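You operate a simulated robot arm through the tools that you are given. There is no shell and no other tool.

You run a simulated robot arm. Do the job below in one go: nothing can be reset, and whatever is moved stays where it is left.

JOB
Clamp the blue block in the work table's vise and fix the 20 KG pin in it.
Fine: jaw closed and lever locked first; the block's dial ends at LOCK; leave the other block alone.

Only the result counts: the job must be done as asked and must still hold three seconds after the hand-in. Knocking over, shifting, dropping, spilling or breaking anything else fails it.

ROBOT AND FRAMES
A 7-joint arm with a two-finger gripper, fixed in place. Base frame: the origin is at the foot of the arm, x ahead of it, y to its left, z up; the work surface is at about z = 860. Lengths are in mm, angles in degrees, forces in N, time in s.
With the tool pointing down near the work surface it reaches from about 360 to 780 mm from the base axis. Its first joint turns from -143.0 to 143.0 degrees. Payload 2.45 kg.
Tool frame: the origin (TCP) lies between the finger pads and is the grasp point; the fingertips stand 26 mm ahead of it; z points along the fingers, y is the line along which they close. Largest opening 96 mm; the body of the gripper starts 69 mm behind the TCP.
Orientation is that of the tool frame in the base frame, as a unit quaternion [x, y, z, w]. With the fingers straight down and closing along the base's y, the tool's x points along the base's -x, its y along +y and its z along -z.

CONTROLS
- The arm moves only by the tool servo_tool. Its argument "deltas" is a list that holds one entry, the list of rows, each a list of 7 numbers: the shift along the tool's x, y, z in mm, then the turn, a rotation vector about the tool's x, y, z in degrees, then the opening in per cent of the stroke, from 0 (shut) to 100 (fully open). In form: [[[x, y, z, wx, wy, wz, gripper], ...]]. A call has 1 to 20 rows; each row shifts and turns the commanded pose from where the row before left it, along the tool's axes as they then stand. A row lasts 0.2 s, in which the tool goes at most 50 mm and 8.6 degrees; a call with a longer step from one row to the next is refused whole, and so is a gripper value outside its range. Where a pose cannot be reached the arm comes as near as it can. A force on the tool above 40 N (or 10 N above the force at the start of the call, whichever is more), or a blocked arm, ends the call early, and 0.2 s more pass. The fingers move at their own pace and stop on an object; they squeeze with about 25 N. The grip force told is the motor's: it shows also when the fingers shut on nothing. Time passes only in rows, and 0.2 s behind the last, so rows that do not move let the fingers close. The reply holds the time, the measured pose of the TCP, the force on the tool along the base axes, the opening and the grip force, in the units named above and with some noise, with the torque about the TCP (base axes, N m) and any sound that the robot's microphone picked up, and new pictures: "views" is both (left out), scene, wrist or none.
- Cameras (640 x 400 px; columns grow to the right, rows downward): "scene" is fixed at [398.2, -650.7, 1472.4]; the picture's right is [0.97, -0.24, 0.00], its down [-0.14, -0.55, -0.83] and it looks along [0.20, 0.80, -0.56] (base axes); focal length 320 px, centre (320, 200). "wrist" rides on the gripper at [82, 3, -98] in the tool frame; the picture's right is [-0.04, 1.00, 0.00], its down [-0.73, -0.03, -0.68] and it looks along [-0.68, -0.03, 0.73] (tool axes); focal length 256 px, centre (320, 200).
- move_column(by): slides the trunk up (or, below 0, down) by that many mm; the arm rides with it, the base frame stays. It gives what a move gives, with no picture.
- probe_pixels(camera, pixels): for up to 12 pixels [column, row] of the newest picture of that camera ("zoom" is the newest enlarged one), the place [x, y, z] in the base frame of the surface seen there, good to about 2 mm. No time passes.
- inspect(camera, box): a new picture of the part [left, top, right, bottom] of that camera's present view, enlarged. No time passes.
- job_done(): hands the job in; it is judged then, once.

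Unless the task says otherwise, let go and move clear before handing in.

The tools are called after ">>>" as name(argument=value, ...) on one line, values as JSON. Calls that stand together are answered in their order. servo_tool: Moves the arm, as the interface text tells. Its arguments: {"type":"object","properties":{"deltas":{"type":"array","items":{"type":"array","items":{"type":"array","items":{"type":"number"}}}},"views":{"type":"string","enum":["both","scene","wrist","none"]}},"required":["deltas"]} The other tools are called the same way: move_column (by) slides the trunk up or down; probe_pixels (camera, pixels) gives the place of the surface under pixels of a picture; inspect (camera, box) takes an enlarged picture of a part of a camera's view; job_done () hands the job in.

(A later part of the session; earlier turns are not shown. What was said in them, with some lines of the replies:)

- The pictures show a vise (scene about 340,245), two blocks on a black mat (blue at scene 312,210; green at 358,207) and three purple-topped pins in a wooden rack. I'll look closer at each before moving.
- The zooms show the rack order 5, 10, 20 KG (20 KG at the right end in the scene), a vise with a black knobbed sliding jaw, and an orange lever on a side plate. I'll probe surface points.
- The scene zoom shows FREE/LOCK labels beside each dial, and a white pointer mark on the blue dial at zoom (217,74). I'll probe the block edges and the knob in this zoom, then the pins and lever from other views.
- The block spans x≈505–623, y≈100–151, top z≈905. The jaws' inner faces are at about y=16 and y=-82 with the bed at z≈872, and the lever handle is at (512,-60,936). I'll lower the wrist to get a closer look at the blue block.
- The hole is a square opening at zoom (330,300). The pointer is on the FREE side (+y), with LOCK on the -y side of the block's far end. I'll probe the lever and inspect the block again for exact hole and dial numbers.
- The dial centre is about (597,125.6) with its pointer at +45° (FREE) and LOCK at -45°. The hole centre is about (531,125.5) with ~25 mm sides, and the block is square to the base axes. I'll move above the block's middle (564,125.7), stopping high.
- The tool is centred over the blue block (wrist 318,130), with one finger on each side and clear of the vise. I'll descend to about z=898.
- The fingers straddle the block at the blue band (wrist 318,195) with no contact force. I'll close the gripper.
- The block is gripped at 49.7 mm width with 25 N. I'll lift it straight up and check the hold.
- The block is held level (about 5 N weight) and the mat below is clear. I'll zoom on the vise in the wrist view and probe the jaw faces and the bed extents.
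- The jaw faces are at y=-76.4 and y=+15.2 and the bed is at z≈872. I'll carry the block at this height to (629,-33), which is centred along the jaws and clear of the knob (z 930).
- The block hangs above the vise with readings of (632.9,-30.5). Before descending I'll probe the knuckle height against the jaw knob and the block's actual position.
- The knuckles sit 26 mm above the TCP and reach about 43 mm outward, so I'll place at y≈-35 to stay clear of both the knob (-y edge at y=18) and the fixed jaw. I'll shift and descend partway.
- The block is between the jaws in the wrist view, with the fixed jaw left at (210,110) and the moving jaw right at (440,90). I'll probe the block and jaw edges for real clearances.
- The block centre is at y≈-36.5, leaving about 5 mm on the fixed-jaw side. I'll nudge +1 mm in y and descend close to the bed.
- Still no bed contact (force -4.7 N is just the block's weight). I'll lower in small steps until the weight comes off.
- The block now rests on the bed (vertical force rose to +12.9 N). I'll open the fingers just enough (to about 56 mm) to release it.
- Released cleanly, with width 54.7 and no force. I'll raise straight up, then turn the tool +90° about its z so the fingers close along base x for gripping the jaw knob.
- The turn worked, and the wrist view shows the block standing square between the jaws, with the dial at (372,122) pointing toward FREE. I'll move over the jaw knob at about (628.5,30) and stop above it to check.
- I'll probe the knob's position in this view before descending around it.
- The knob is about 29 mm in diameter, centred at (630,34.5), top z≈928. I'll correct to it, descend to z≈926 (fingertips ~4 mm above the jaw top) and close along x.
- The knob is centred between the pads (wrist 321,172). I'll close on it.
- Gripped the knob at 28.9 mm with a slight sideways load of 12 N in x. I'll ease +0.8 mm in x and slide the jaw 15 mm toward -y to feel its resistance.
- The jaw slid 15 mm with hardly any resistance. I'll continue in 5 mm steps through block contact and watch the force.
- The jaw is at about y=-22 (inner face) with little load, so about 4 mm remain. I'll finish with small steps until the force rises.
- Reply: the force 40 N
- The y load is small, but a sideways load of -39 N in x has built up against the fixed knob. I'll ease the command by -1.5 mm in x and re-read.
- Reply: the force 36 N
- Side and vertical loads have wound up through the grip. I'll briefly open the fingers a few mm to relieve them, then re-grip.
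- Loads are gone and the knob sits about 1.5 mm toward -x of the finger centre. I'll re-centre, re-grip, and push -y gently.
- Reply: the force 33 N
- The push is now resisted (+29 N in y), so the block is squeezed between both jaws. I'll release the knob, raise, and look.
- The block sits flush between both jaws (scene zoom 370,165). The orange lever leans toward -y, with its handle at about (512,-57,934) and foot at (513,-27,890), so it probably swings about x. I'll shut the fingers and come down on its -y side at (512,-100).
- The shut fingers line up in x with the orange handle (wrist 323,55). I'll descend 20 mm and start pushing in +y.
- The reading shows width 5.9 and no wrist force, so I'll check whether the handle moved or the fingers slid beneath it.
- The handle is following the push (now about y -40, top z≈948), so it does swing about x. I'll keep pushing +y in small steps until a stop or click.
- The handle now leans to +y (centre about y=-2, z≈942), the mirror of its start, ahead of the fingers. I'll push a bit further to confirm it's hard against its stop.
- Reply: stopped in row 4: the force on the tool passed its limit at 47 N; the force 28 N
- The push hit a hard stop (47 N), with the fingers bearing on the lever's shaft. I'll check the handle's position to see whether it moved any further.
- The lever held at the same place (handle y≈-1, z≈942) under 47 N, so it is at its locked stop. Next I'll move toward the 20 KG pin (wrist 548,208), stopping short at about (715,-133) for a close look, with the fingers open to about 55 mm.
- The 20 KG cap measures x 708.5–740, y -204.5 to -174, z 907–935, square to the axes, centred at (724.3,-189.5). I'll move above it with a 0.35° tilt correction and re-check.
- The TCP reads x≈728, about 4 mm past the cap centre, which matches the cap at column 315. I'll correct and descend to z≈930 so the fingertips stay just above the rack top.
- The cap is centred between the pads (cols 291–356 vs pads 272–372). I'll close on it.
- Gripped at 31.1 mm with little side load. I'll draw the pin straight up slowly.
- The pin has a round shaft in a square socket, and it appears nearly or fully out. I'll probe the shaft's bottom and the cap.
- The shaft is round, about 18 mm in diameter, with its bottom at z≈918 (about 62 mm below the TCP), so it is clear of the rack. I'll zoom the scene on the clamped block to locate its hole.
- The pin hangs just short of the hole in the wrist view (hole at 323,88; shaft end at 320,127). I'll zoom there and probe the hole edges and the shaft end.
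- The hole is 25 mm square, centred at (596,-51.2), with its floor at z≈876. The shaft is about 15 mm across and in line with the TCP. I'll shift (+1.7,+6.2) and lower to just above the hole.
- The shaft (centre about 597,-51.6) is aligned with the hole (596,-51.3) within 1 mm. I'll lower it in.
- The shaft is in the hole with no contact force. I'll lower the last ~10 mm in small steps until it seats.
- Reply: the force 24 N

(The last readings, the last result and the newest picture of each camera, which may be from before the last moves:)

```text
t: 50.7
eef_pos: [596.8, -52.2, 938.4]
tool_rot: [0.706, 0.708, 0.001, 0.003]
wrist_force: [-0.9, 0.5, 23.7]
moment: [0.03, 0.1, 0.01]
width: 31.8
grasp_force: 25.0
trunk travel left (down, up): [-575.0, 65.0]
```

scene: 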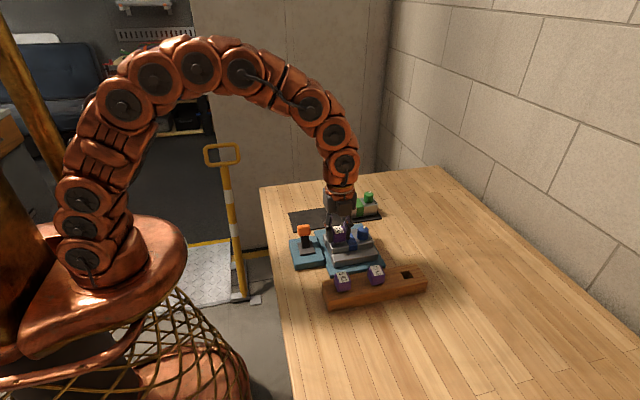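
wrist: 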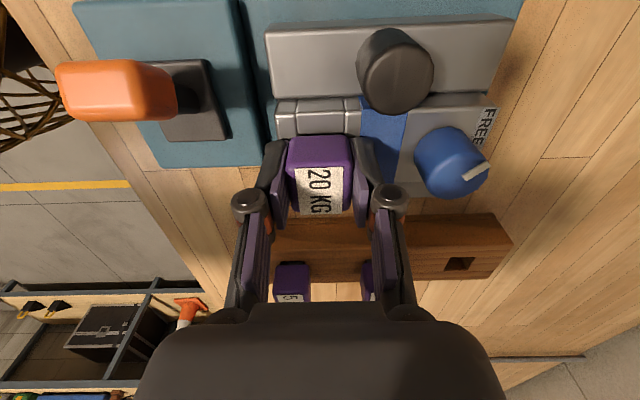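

Contact at 23.7 N, right at the predicted seating height. I'll release the cap slightly, see that it stays, then rise clear.

>>> servo_tool(deltas=[[[0, 0, -0.5, 0, 0, 0, 40], [0, 0, 0, 0, 0, 0, 50], [0, 0, 0, 0, 0, 0, 55], [0, 0, -10, 0, 0, 0, 55], [0, 0, -25, 0, 0, 0, 55], [0, 0, -25, 0, 0, 0, 55], [0, 0, 0, 0, 0, 0, 55]]], views="both")

>>> inspect(camera="scene", box=[310, 205, 390, 265])

>>> inspect(camera="wrist", box=[240, 60, 480, 210])

```text
t: 52.3
eef_pos: [594.1, -52.2, 999.5]
tool_rot: [0.706, 0.708, 0.0, 0.001]
wrist_force: [0.6, 0.6, -0.8]
moment: [-0.03, 0.01, 0.02]
width: 52.9
grasp_force: 0.1
trunk travel left (down, up): [-575.0, 65.0]
```

scene: 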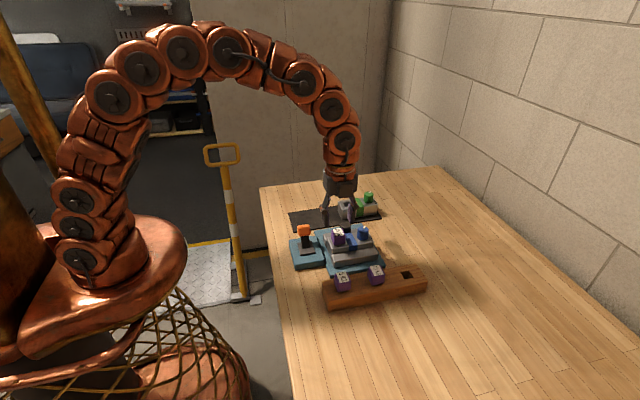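
wrist: 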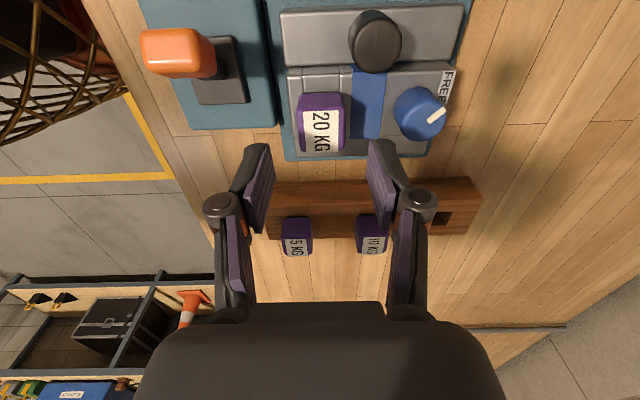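

```text
6.67 times, centred on (350, 235) of scene
```

zoom: 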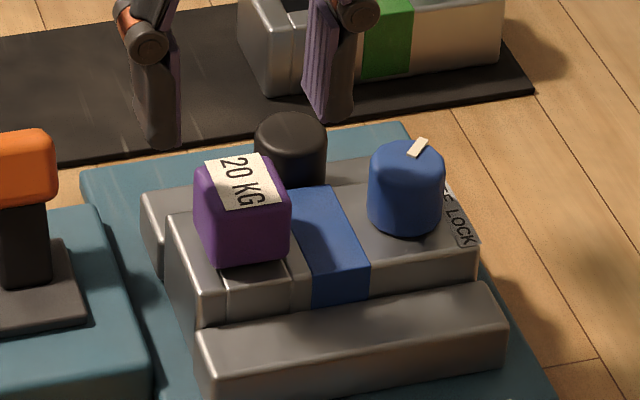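

```text
2.67 times, centred on (360, 135) of wrist
```

zoom: 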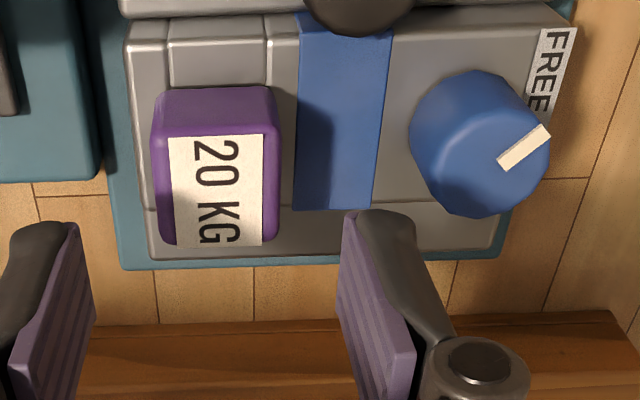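

The 20 KG cap sits flat on the block with the lever still over to +y. I'll probe the cap seating and the dial's exact centre before turning it.

>>> probe_pixels(camera="zoom", pixels=[[215, 140], [215, 240], [160, 190], [272, 190], [215, 95], [505, 165], [542, 130], [480, 120], [480, 205], [420, 160], [545, 160], [480, 80]])

>>> probe_pixels(camera="zoom", pixels=[[555, 50], [545, 95], [435, 130], [525, 200], [440, 195], [500, 100], [460, 110], [330, 100]])

```text
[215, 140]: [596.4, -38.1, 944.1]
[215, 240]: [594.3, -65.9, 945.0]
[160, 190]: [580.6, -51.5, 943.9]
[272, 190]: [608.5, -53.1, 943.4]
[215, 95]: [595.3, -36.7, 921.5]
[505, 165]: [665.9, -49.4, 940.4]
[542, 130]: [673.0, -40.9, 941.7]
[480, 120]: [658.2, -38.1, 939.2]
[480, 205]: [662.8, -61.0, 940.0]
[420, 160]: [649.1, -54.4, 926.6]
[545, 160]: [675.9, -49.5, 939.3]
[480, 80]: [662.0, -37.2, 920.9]
```

```text
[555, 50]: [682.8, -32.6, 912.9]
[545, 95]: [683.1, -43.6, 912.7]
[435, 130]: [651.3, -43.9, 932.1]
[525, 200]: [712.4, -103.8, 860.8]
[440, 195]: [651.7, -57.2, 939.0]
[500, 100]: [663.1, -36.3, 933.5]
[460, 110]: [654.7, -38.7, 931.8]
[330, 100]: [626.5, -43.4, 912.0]
```

The pin rests on the hole floor (cap top z≈944.5). The dial centre is at about (662.4,-51), 28 mm across, z 912–940, pointer still at FREE. I'll turn the tool back to yaw 0 so I have the full +90° sweep available, then move above the dial.

>>> servo_tool(deltas=[[[0, 0, 0, 0, 0, -8, 50], [0, 0, 0, 0, 0, -8, 48], [0, 0, 0, 0, 0, -8, 46], [0, 0, 0, 0, 0, -8, 46], [0, 0, 0, 0, 0, -8, 46], [0, 0, 0, 0, 0, -8, 46], [0, 0, 0, 0, 0, -8, 46], [0, 0, 0, 0, 0, -8, 46], [0, 0, 0, 0, 0, -8, 46], [0, 0, 0, 0, 0, -8, 46], [0, 0, 0, 0, 0, -8, 46], [0, 0, 0, 0, 0, -2, 46], [-20, 0, 0, 0, 0, 0, 46], [-28, 0, 0, 0, 0, 0, 46], [-20, 1, 0, 0, 0, 0, 46], [0, 0, 0, 0, 0, 0, 46]]], views="both")

```text
t: 55.7
eef_pos: [666.4, -49.8, 999.5]
tool_rot: [-0.002, 1.0, -0.001, 0.002]
wrist_force: [0.4, 0.7, -0.2]
moment: [-0.03, 0.0, 0.01]
width: 44.1
grasp_force: 0.2
trunk travel left (down, up): [-575.0, 65.0]
```

scene: 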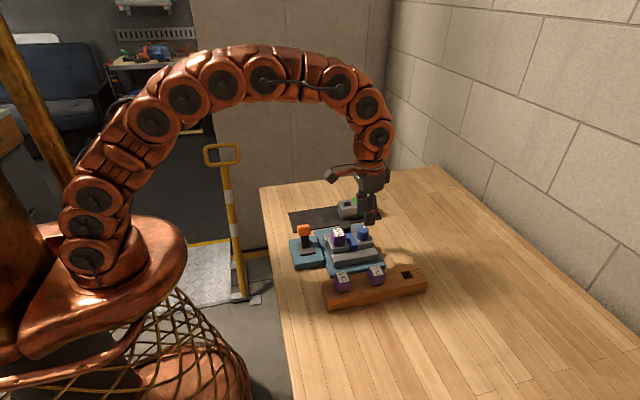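
wrist: 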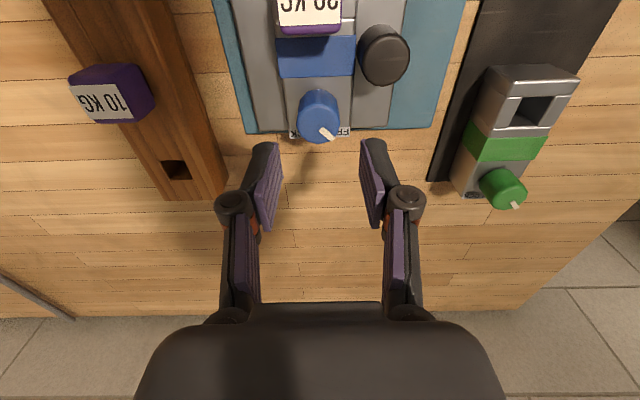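

>>> inspect(camera="wrist", box=[270, 70, 370, 150])

>>> servo_tool(deltas=[[[0, 0, 0, 0, 0, 0, 46]]], views="none")

```text
5.00 times, centred on (320, 110) of wrist
```

zoom: 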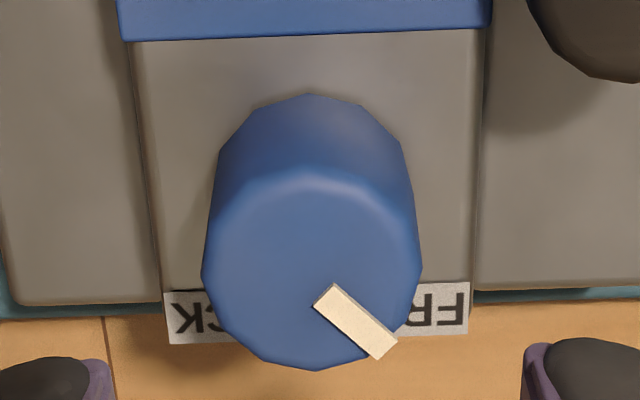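

```text
t: 56.1
eef_pos: [666.0, -50.0, 999.7]
tool_rot: [-0.001, 1.0, -0.002, 0.001]
wrist_force: [0.1, -0.3, -0.7]
moment: [-0.01, -0.01, 0.0]
width: 44.3
grasp_force: 0.0
trunk travel left (down, up): [-575.0, 65.0]
```

>>> probe_pixels(camera="zoom", pixels=[[312, 97], [312, 185], [210, 260], [415, 260], [312, 360], [330, 300], [380, 345], [185, 318], [445, 310], [210, 215], [408, 210], [312, 260]])

```text
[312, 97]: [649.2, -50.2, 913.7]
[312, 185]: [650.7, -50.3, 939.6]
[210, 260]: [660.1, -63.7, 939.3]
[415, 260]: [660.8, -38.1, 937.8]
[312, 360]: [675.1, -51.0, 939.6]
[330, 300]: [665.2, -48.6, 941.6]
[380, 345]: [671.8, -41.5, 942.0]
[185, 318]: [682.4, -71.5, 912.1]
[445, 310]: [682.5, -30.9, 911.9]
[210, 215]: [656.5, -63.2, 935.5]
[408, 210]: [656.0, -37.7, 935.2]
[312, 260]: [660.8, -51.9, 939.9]
```

The dial centre is confirmed at (662.4,-51). I'll shift -3.8 mm in x and -1.1 mm in y and descend to z≈942 with the fingers straddling it along y.

>>> servo_tool(deltas=[[[3.8, -1.1, 10, 0, 0, 0, 46], [0, 0, 20, 0, 0, 0, 46], [0, 0, 15, 0, 0, 0, 46], [0, 0, 8, 0, 0, 0, 46], [0, 0, 4, 0, 0, 0, 46], [0, 0, 0, 0, 0, 0, 46]]], views="both")

>>> inspect(camera="scene", box=[320, 205, 400, 265])

```text
t: 57.5
eef_pos: [662.8, -52.0, 942.6]
tool_rot: [-0.001, 1.0, -0.001, 0.001]
wrist_force: [1.3, -0.2, -0.7]
moment: [-0.01, 0.02, 0.0]
width: 44.2
grasp_force: 0.1
trunk travel left (down, up): [-575.0, 65.0]
```

scene: 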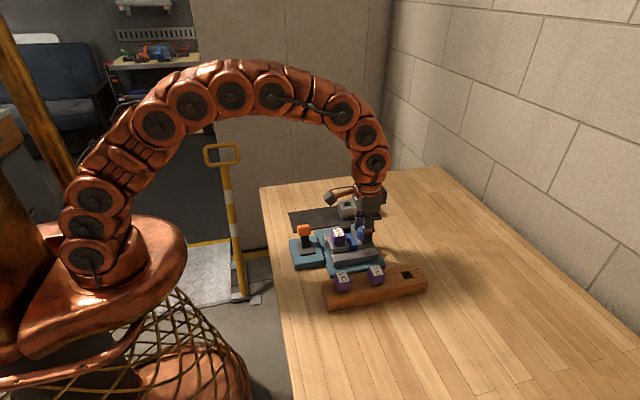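
wrist: 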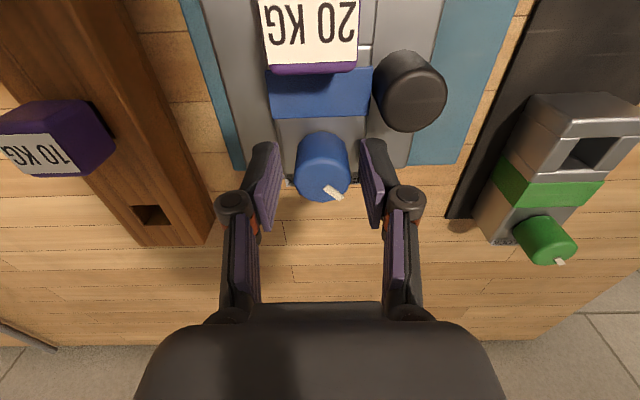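

```text
6.67 times, centred on (360, 235) of scene
```

zoom: 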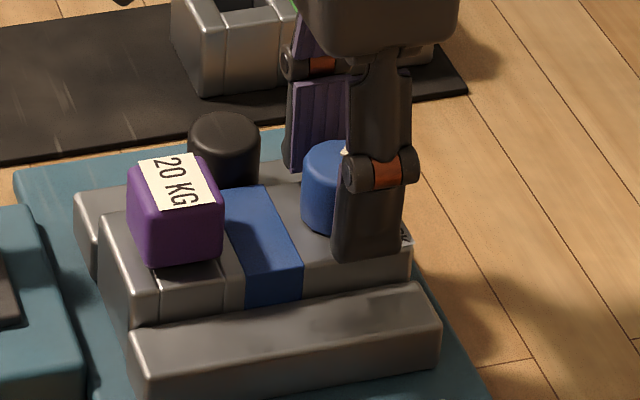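

The fingers straddle the dial (wrist 322,165), clear of the knob and pin cap. I'll close on it.

>>> servo_tool(deltas=[[[0, 0, 0.5, 0, 0, 0, 18], [0, 0, 0, 0, 0, 0, 18], [0, 0, 0, 0, 0, 0, 18], [0, 0, 0, 0, 0, 0, 18]]], views="none")

```text
t: 58.5
eef_pos: [663.2, -52.2, 942.9]
tool_rot: [-0.002, 1.0, -0.001, 0.002]
wrist_force: [3.1, 8.2, 6.5]
moment: [0.23, -0.18, -0.02]
width: 29.4
grasp_force: 25.3
trunk travel left (down, up): [-575.0, 65.0]
```

Gripped at 29.4 mm with an 8 N side load in y. I'll ease +0.7 mm in y and turn the first 24° about tool z (clockwise from above, toward LOCK).

>>> servo_tool(deltas=[[[0, 0.7, 0, 0, 0, 0, 18], [0, 0, 0, 0, 0, 6, 18], [0, 0, 0, 0, 0, 6, 18], [0, 0, 0, 0, 0, 6, 18], [0, 0, 0, 0, 0, 6, 18], [0, 0, 0, 0, 0, 0, 18]]], views="wrist")

>>> inspect(camera="wrist", box=[260, 110, 380, 210])

```text
t: 59.9
eef_pos: [660.8, -51.4, 941.5]
tool_rot: [0.207, 0.978, 0.0, 0.001]
wrist_force: [1.5, 4.4, 9.4]
moment: [0.13, 0.08, 0.06]
width: 29.1
grasp_force: 24.8
trunk travel left (down, up): [-575.0, 65.0]
```

wrist: 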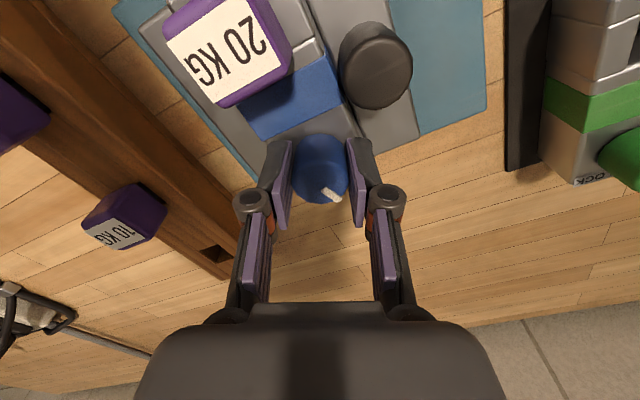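

```text
4.00 times, centred on (320, 160) of wrist
```

zoom: 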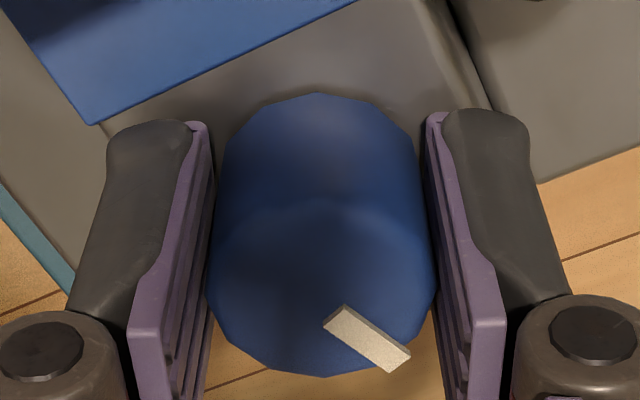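

The pointer keeps its place relative to the fingers, so the dial turns with the gripper at low torque. I'll continue another 54° and check.

>>> servo_tool(deltas=[[[0, 0, 0, 0, 0, 6, 18], [0, 0, 0, 0, 0, 6, 18], [0, 0, 0, 0, 0, 6, 18], [0, 0, 0, 0, 0, 6, 18], [0, 0, 0, 0, 0, 6, 18], [0, 0, 0, 0, 0, 6, 18], [0, 0, 0, 0, 0, 6, 18], [0, 0, 0, 0, 0, 6, 18], [0, 0, 0, 0, 0, 6, 18], [0, 0, 0, 0, 0, 0, 18]]], views="both")

>>> inspect(camera="wrist", box=[260, 110, 380, 210])

>>> inspect(camera="scene", box=[310, 205, 390, 265])

```text
t: 62.1
eef_pos: [660.3, -50.3, 940.8]
tool_rot: [0.628, 0.778, 0.001, 0.002]
wrist_force: [8.9, 0.1, 19.8]
moment: [-0.05, -0.24, -0.03]
width: 29.3
grasp_force: 24.7
trunk travel left (down, up): [-575.0, 65.0]
```

scene: 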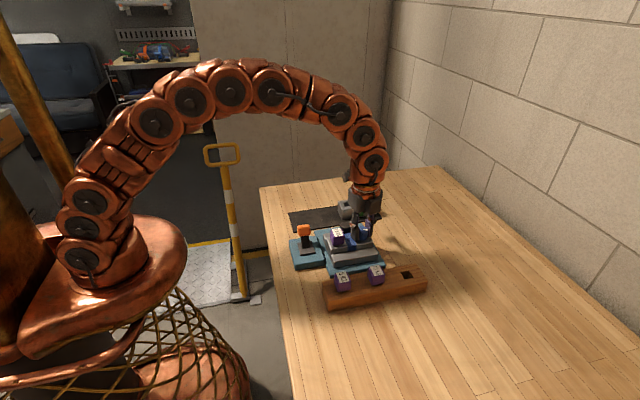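
wrist: 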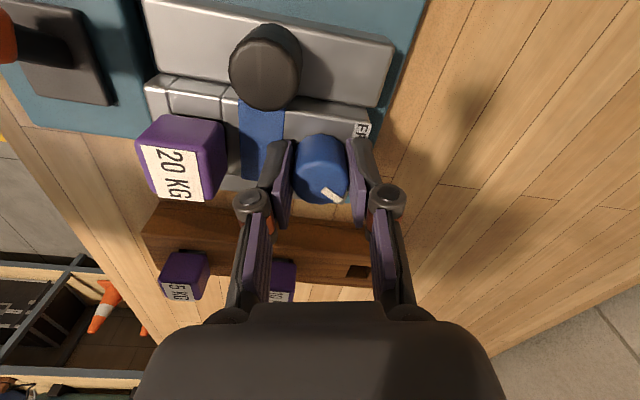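

```text
4.00 times, centred on (320, 160) of wrist
```

zoom: 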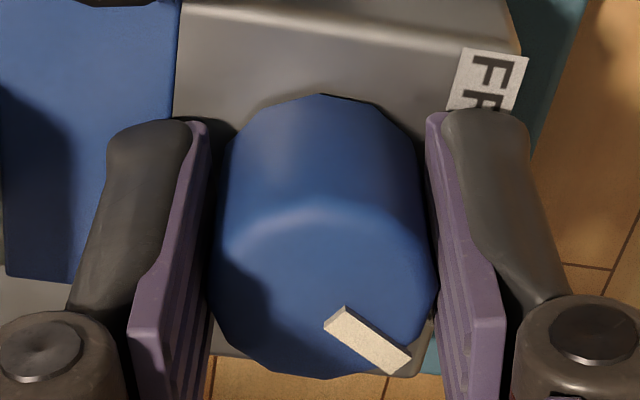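

```text
6.67 times, centred on (350, 235) of scene
```

zoom: 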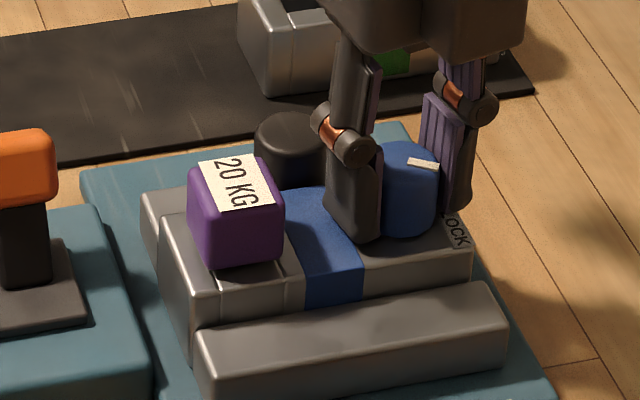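

The dial has turned 78° and the pointer now nears LOCK. Some side and vertical load has built up (9 N in x, 20 N in z) and the block seems to have crept 1–2 mm along the jaws. I'll relax the grip to relieve it and re-measure.

>>> servo_tool(deltas=[[[0, 0, 0, 0, 0, 0, 38], [0, 0, 0, 0, 0, 0, 38], [0, 0, 0, 0, 0, 0, 38]]], views="both")

>>> inspect(camera="wrist", box=[260, 110, 380, 210])

>>> inspect(camera="scene", box=[310, 205, 390, 265])

```text
t: 62.9
eef_pos: [660.6, -50.1, 940.6]
tool_rot: [0.629, 0.778, 0.0, 0.001]
wrist_force: [0.3, 0.1, -0.3]
moment: [0.0, 0.01, -0.04]
width: 36.3
grasp_force: 0.0
trunk travel left (down, up): [-575.0, 65.0]
```

scene: 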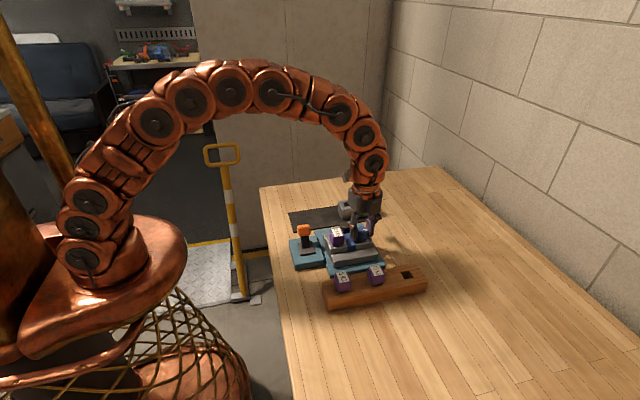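
wrist: 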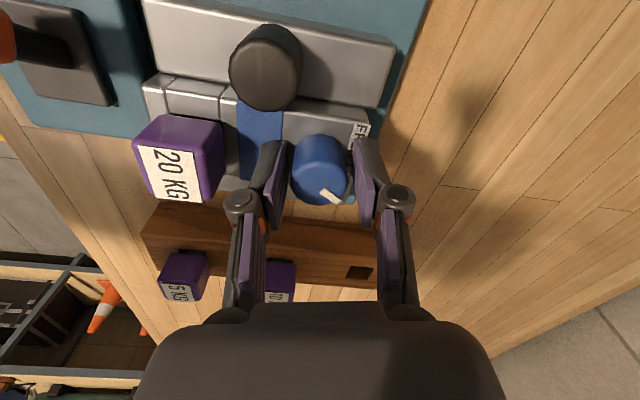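

```text
4.00 times, centred on (320, 160) of wrist
```

zoom: 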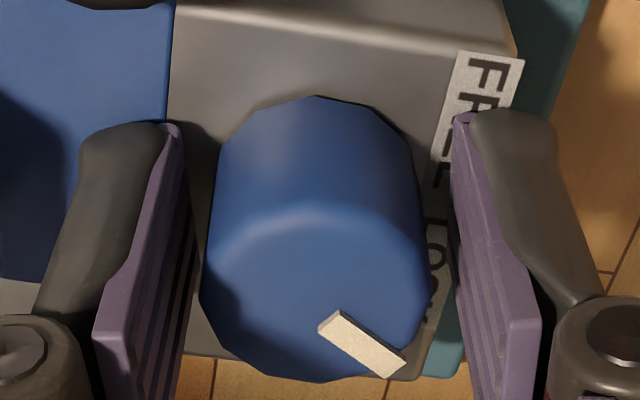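

```text
6.67 times, centred on (350, 235) of scene
```

zoom: 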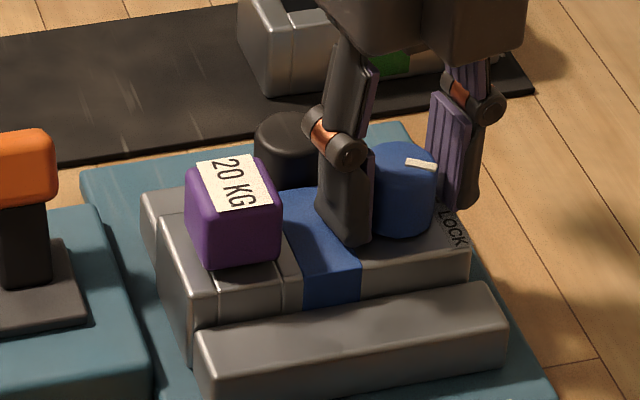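

>>> probe_pixels(camera="zoom", pixels=[[165, 225], [225, 290], [205, 325], [240, 275], [290, 290], [350, 240], [460, 245], [150, 205], [210, 340], [400, 310], [500, 295], [235, 180]])

>>> probe_pixels(camera="wrist", pixels=[[150, 90], [175, 85], [230, 95], [265, 60], [200, 60], [350, 115], [380, 50], [330, 195], [320, 165], [70, 60], [20, 40], [235, 185]])

```text
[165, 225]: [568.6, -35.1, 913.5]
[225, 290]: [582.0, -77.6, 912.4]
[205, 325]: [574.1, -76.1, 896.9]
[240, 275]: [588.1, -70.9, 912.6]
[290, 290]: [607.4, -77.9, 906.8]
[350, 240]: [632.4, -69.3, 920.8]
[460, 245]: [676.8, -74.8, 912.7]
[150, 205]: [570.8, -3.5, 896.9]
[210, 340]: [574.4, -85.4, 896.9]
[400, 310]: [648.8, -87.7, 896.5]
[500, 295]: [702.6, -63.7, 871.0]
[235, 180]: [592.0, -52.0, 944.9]
```

```text
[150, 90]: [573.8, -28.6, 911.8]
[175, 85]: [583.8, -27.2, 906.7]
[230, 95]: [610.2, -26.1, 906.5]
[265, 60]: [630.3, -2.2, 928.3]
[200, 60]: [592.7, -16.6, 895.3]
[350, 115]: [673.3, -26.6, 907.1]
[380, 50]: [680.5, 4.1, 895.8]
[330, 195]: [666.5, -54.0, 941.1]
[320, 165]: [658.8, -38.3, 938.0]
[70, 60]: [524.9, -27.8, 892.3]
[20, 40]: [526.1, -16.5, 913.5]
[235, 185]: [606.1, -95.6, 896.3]
```

>>> probe_pixels(camera="wrist", pixels=[[322.5, 190.5], [326, 193], [330, 195.5], [334, 198], [337.5, 200], [300, 180], [318, 162], [343, 175], [318, 203], [291, 180], [346, 180]])

```text
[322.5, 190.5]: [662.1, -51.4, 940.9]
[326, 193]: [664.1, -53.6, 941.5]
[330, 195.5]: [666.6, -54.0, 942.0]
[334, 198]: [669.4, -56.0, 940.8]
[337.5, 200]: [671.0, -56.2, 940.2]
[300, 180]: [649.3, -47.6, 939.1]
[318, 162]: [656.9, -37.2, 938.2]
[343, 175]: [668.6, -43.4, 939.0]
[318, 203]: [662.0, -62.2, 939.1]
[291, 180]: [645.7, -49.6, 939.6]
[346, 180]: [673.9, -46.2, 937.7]
```

The pointer now points about -30°, and LOCK should be the mirror of FREE at about -45°. The block is still square, at full depth (top z≈912.6) and touching both jaws. I'll re-centre by 1 mm, re-grip, and turn a further 12°.

>>> servo_tool(deltas=[[[0, -1, -0.5, 0, 0, 0, 38], [0, 0, 0, 0, 0, 0, 18], [0, 0, 0, 0, 0, 0, 18], [0, 0, 0, 0, 0, 0, 18]]], views="none")

```text
t: 63.9
eef_pos: [660.9, -50.4, 940.7]
tool_rot: [0.628, 0.778, 0.0, 0.002]
wrist_force: [-3.4, -0.4, 0.6]
moment: [-0.02, 0.03, 0.01]
width: 29.1
grasp_force: 25.5
trunk travel left (down, up): [-575.0, 65.0]
```

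>>> servo_tool(deltas=[[[0, 0, 0, 0, 0, 4, 18], [0, 0, 0, 0, 0, 4, 18], [0, 0, 0, 0, 0, 4, 18], [0, 0, 0, 0, 0, 0, 18]]], views="wrist")

>>> inspect(camera="scene", box=[310, 205, 390, 265])

```text
t: 64.9
eef_pos: [661.0, -49.6, 941.6]
tool_rot: [0.707, 0.707, 0.001, 0.0]
wrist_force: [-0.4, 0.9, -2.5]
moment: [-0.02, -0.12, 0.01]
width: 29.0
grasp_force: 25.9
trunk travel left (down, up): [-575.0, 65.0]
```

wrist: 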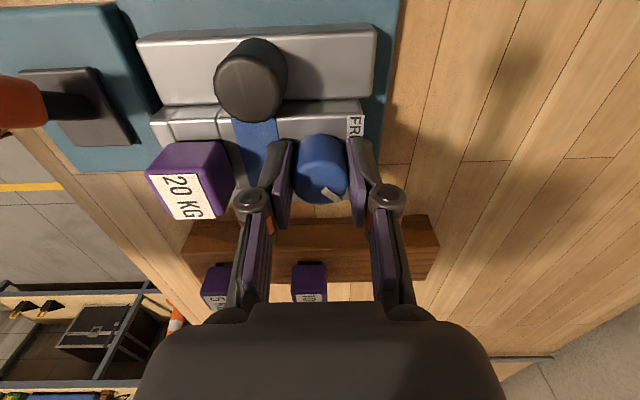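

```text
6.67 times, centred on (350, 235) of scene
```

zoom: 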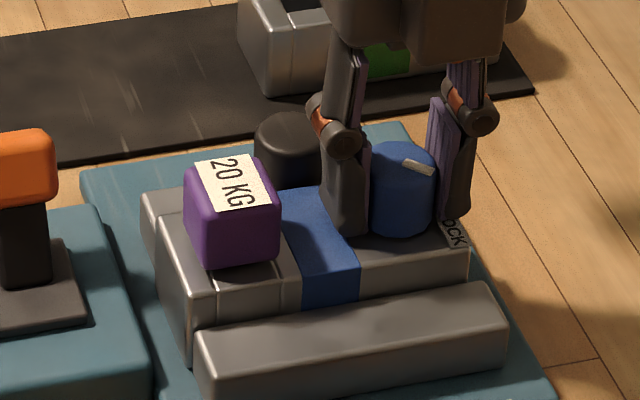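

>>> inspect(camera="wrist", box=[260, 110, 380, 210])

>>> servo_tool(deltas=[[[0, 0, 0, 0, 0, 3, 18], [0, 0, 0, 0, 0, 3, 18], [0, 0, 0, 0, 0, 0, 18]]], views="wrist")

>>> inspect(camera="wrist", box=[260, 110, 380, 210])

```text
4.00 times, centred on (320, 160) of wrist
```

zoom: 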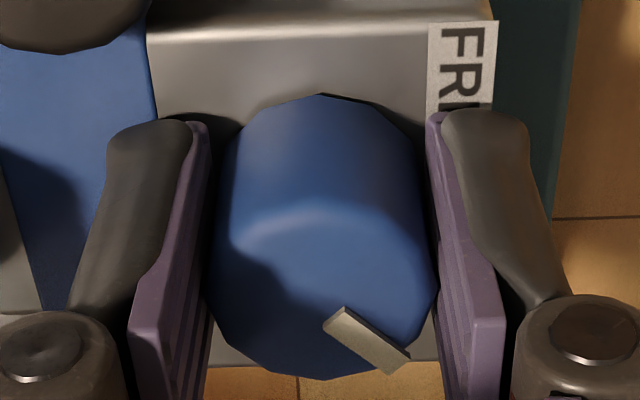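

```text
t: 65.7
eef_pos: [660.1, -50.6, 941.6]
tool_rot: [0.742, 0.67, 0.001, 0.001]
wrist_force: [3.1, 0.5, -0.5]
moment: [-0.01, -0.02, 0.15]
width: 28.8
grasp_force: 24.8
trunk travel left (down, up): [-575.0, 65.0]
```

wrist: 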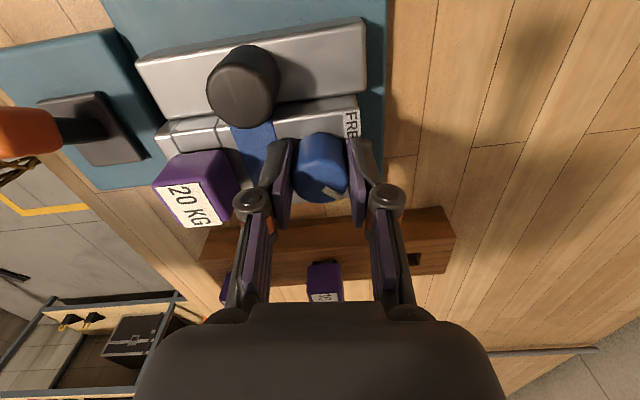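

```text
4.00 times, centred on (320, 160) of wrist
```

zoom: 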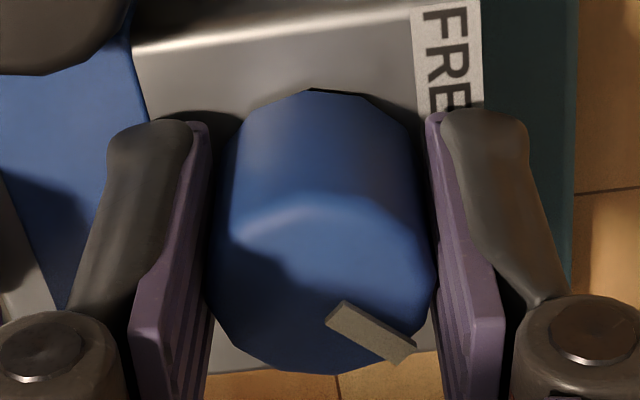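

The torque rose to 0.15 N·m and the pointer began to lag the fingers, so the dial has met its end stop near -45°. I'll release it and rise to look at the result.

>>> servo_tool(deltas=[[[0, 0, 0, 0, 0, -1, 30], [0, 0, 0, 0, 0, 0, 38], [0, 0, 0, 0, 0, 0, 40], [0, 0, 0, 0, 0, 0, 40], [0, 0, -10, 0, 0, 0, 40], [0, 0, -25, 0, 0, 0, 40], [0, 0, -25, 0, 0, 0, 40], [0, 0, 0, 0, 0, 0, 40]]], views="both")

>>> inspect(camera="scene", box=[310, 205, 390, 265])

>>> inspect(camera="wrist", box=[180, 40, 420, 190])

```text
t: 67.5
eef_pos: [662.2, -52.6, 1003.5]
tool_rot: [0.737, 0.676, 0.001, 0.001]
wrist_force: [0.0, 0.4, -0.7]
moment: [0.02, 0.01, -0.01]
width: 38.1
grasp_force: 0.0
trunk travel left (down, up): [-575.0, 65.0]
```

scene: 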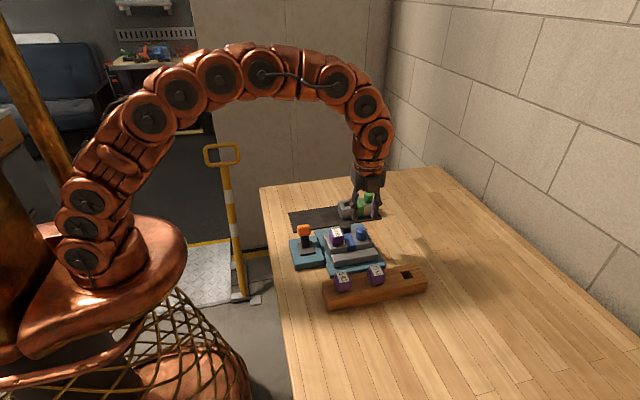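
wrist: 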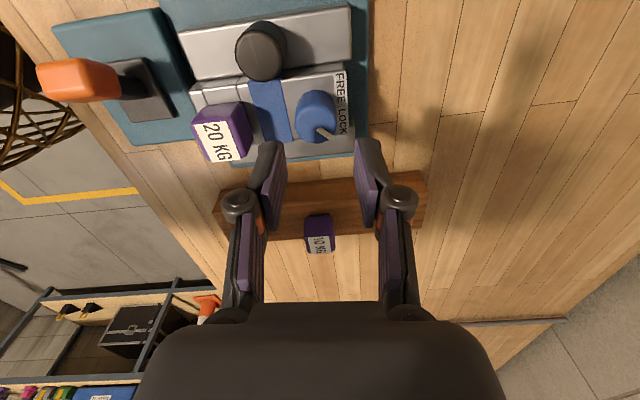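

```text
6.67 times, centred on (350, 235) of scene
```

zoom: 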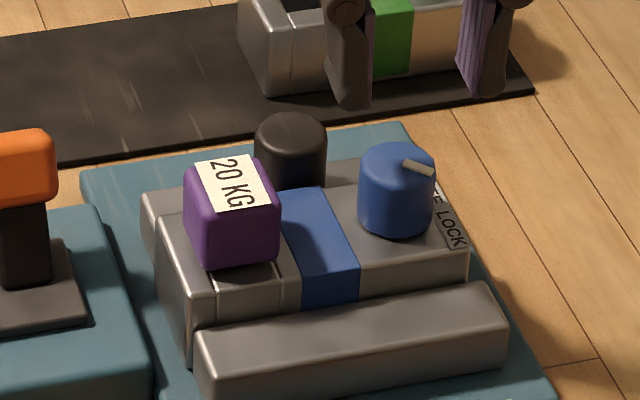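

```text
2.67 times, centred on (300, 115) of wrist
```

zoom: 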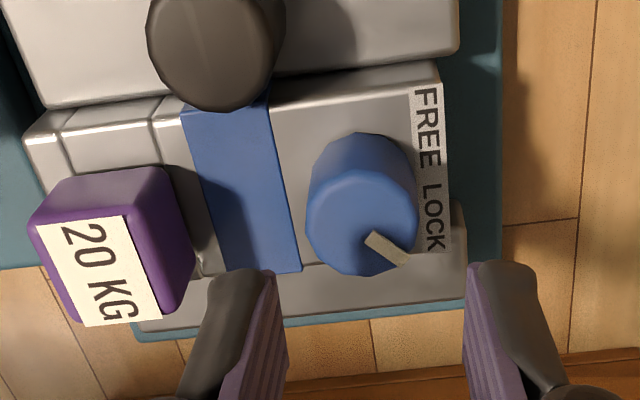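

The pointer now aims at the LOCK side (zoom 390,250), the cap is in place, and the lever is still leaning to +y. I'll measure the pointer angle and re-verify the jaw, block and lever.

>>> probe_pixels(camera="zoom", pixels=[[370, 237], [380, 245], [390, 252], [403, 262], [360, 178], [312, 220], [415, 220], [360, 272], [435, 235], [430, 110], [105, 225], [100, 310]])

>>> inspect(camera="scene", box=[280, 205, 400, 295])

```text
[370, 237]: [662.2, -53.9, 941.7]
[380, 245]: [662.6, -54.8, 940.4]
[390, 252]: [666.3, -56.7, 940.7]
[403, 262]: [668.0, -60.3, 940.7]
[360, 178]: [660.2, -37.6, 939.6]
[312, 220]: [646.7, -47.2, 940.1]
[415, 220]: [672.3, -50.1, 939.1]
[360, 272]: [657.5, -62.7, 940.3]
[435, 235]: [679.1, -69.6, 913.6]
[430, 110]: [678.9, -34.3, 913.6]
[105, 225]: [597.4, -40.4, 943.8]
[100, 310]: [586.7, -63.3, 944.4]
```

```text
4.44 times, centred on (340, 250) of scene
```

zoom: 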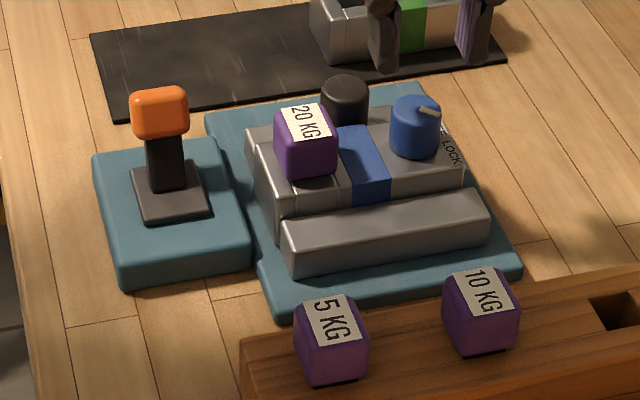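

The pointer is at about -47°, mirroring its FREE start of +45°. I'll look closely at the seam between the moving jaw and the block to make sure it is still closed.

>>> inspect(camera="wrist", box=[180, 50, 360, 130])

>>> inspect(camera="scene", box=[320, 215, 380, 260])

```text
3.56 times, centred on (270, 90) of wrist
```

zoom: 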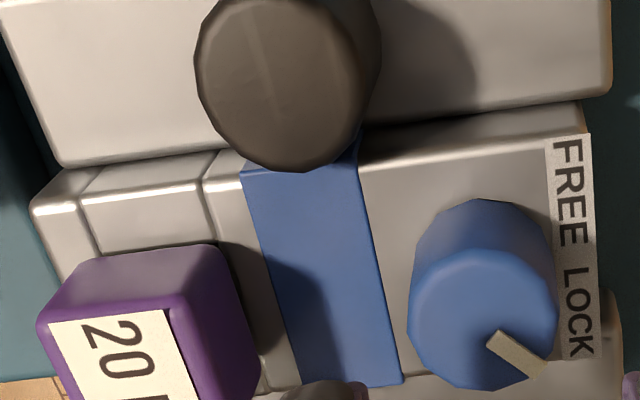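

```text
8.89 times, centred on (350, 238) of scene
```

zoom: 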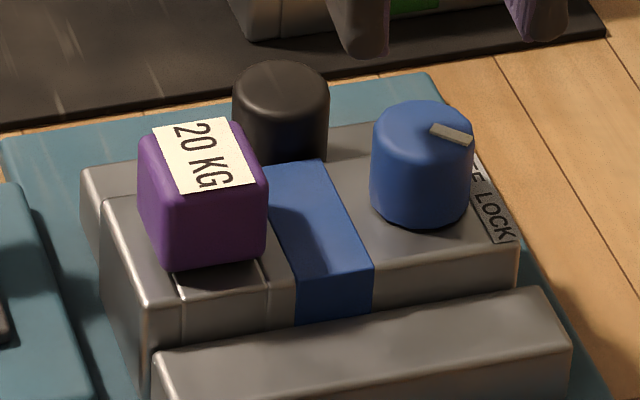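

The jaw face is flush on the block with no gap, the pin is seated, and the dial is at LOCK. I'll rise well clear and take a final look before handing in.

>>> servo_tool(deltas=[[[0, 0, -30, 0, 0, 0, 40], [0, 0, -40, 0, 0, 0, 40], [0, 0, -40, 0, 0, 0, 40], [0, 0, 0, 0, 0, 0, 40], [0, 0, 0, 0, 0, 0, 40], [0, 0, 0, 0, 0, 0, 40]]], views="both")

>>> inspect(camera="scene", box=[270, 180, 440, 310])

```text
t: 68.9
eef_pos: [660.5, -51.2, 1110.2]
tool_rot: [0.737, 0.676, 0.002, 0.002]
wrist_force: [0.9, 0.7, -0.4]
moment: [-0.02, -0.02, 0.03]
width: 38.6
grasp_force: 0.1
trunk travel left (down, up): [-575.0, 65.0]
```

scene: 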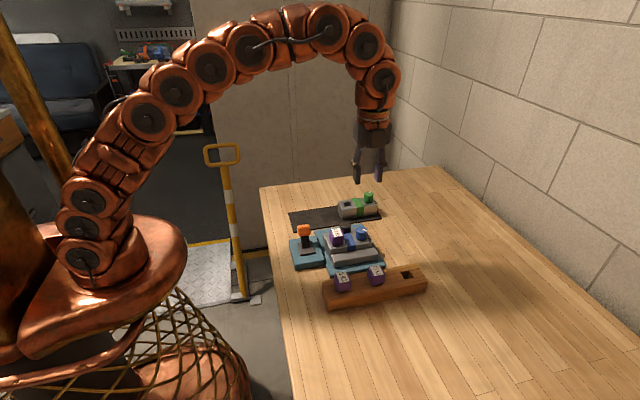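
wrist: 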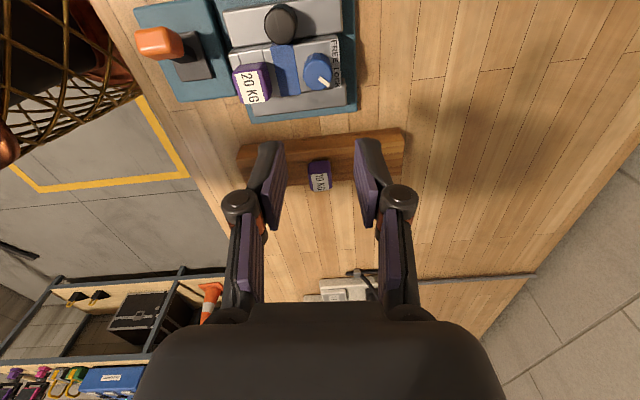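

```text
3.08 times, centred on (355, 245) of scene
```

zoom: 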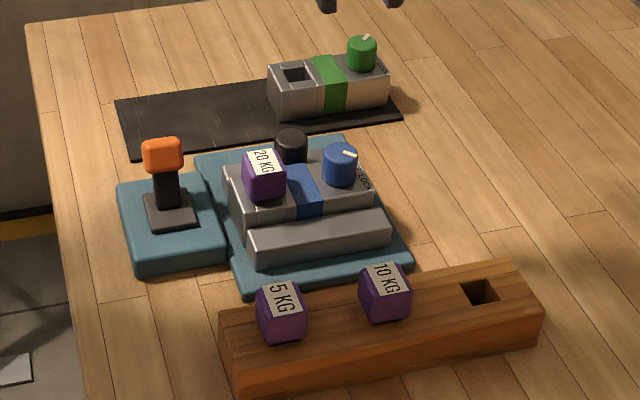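

The final view shows the blue block clamped between the jaws (zoom 300,190) and the lever flipped to its locked side (163,155). The 20 KG pin is seated (263,172) and the dial points to LOCK (348,153). The green block and the other two pins are where they started, and the gripper is empty and clear, so I'm handing in.

>>> job_done()

```text
The job is handed in.
```

The blue block is clamped in the vise with the 20 KG pin in it, and the job is handed in. The result of the judging hasn't come back to me.

- **Clamping:** I closed the jaw until the block was tight against both faces. I then swung the orange lever over to its far stop, where it held against a 47 N push. I took that as locked, because nothing on the lever marks it.
- **Pin:** The 20 KG pin went in only after the jaw and lever were set. It rests on the floor of the block's hole, with the cap about 4 mm above the block's top.
- **Dial:** I turned the dial about 90° from FREE until it met its stop. The pointer now aims at LOCK.
- **Block shift:** The block slid about 3 mm along the jaws while I turned the dial. It is still level and touching both faces.
- **Everything else:** I did not touch the green block or the 5 and 10 KG pins. The gripper is empty and well clear.
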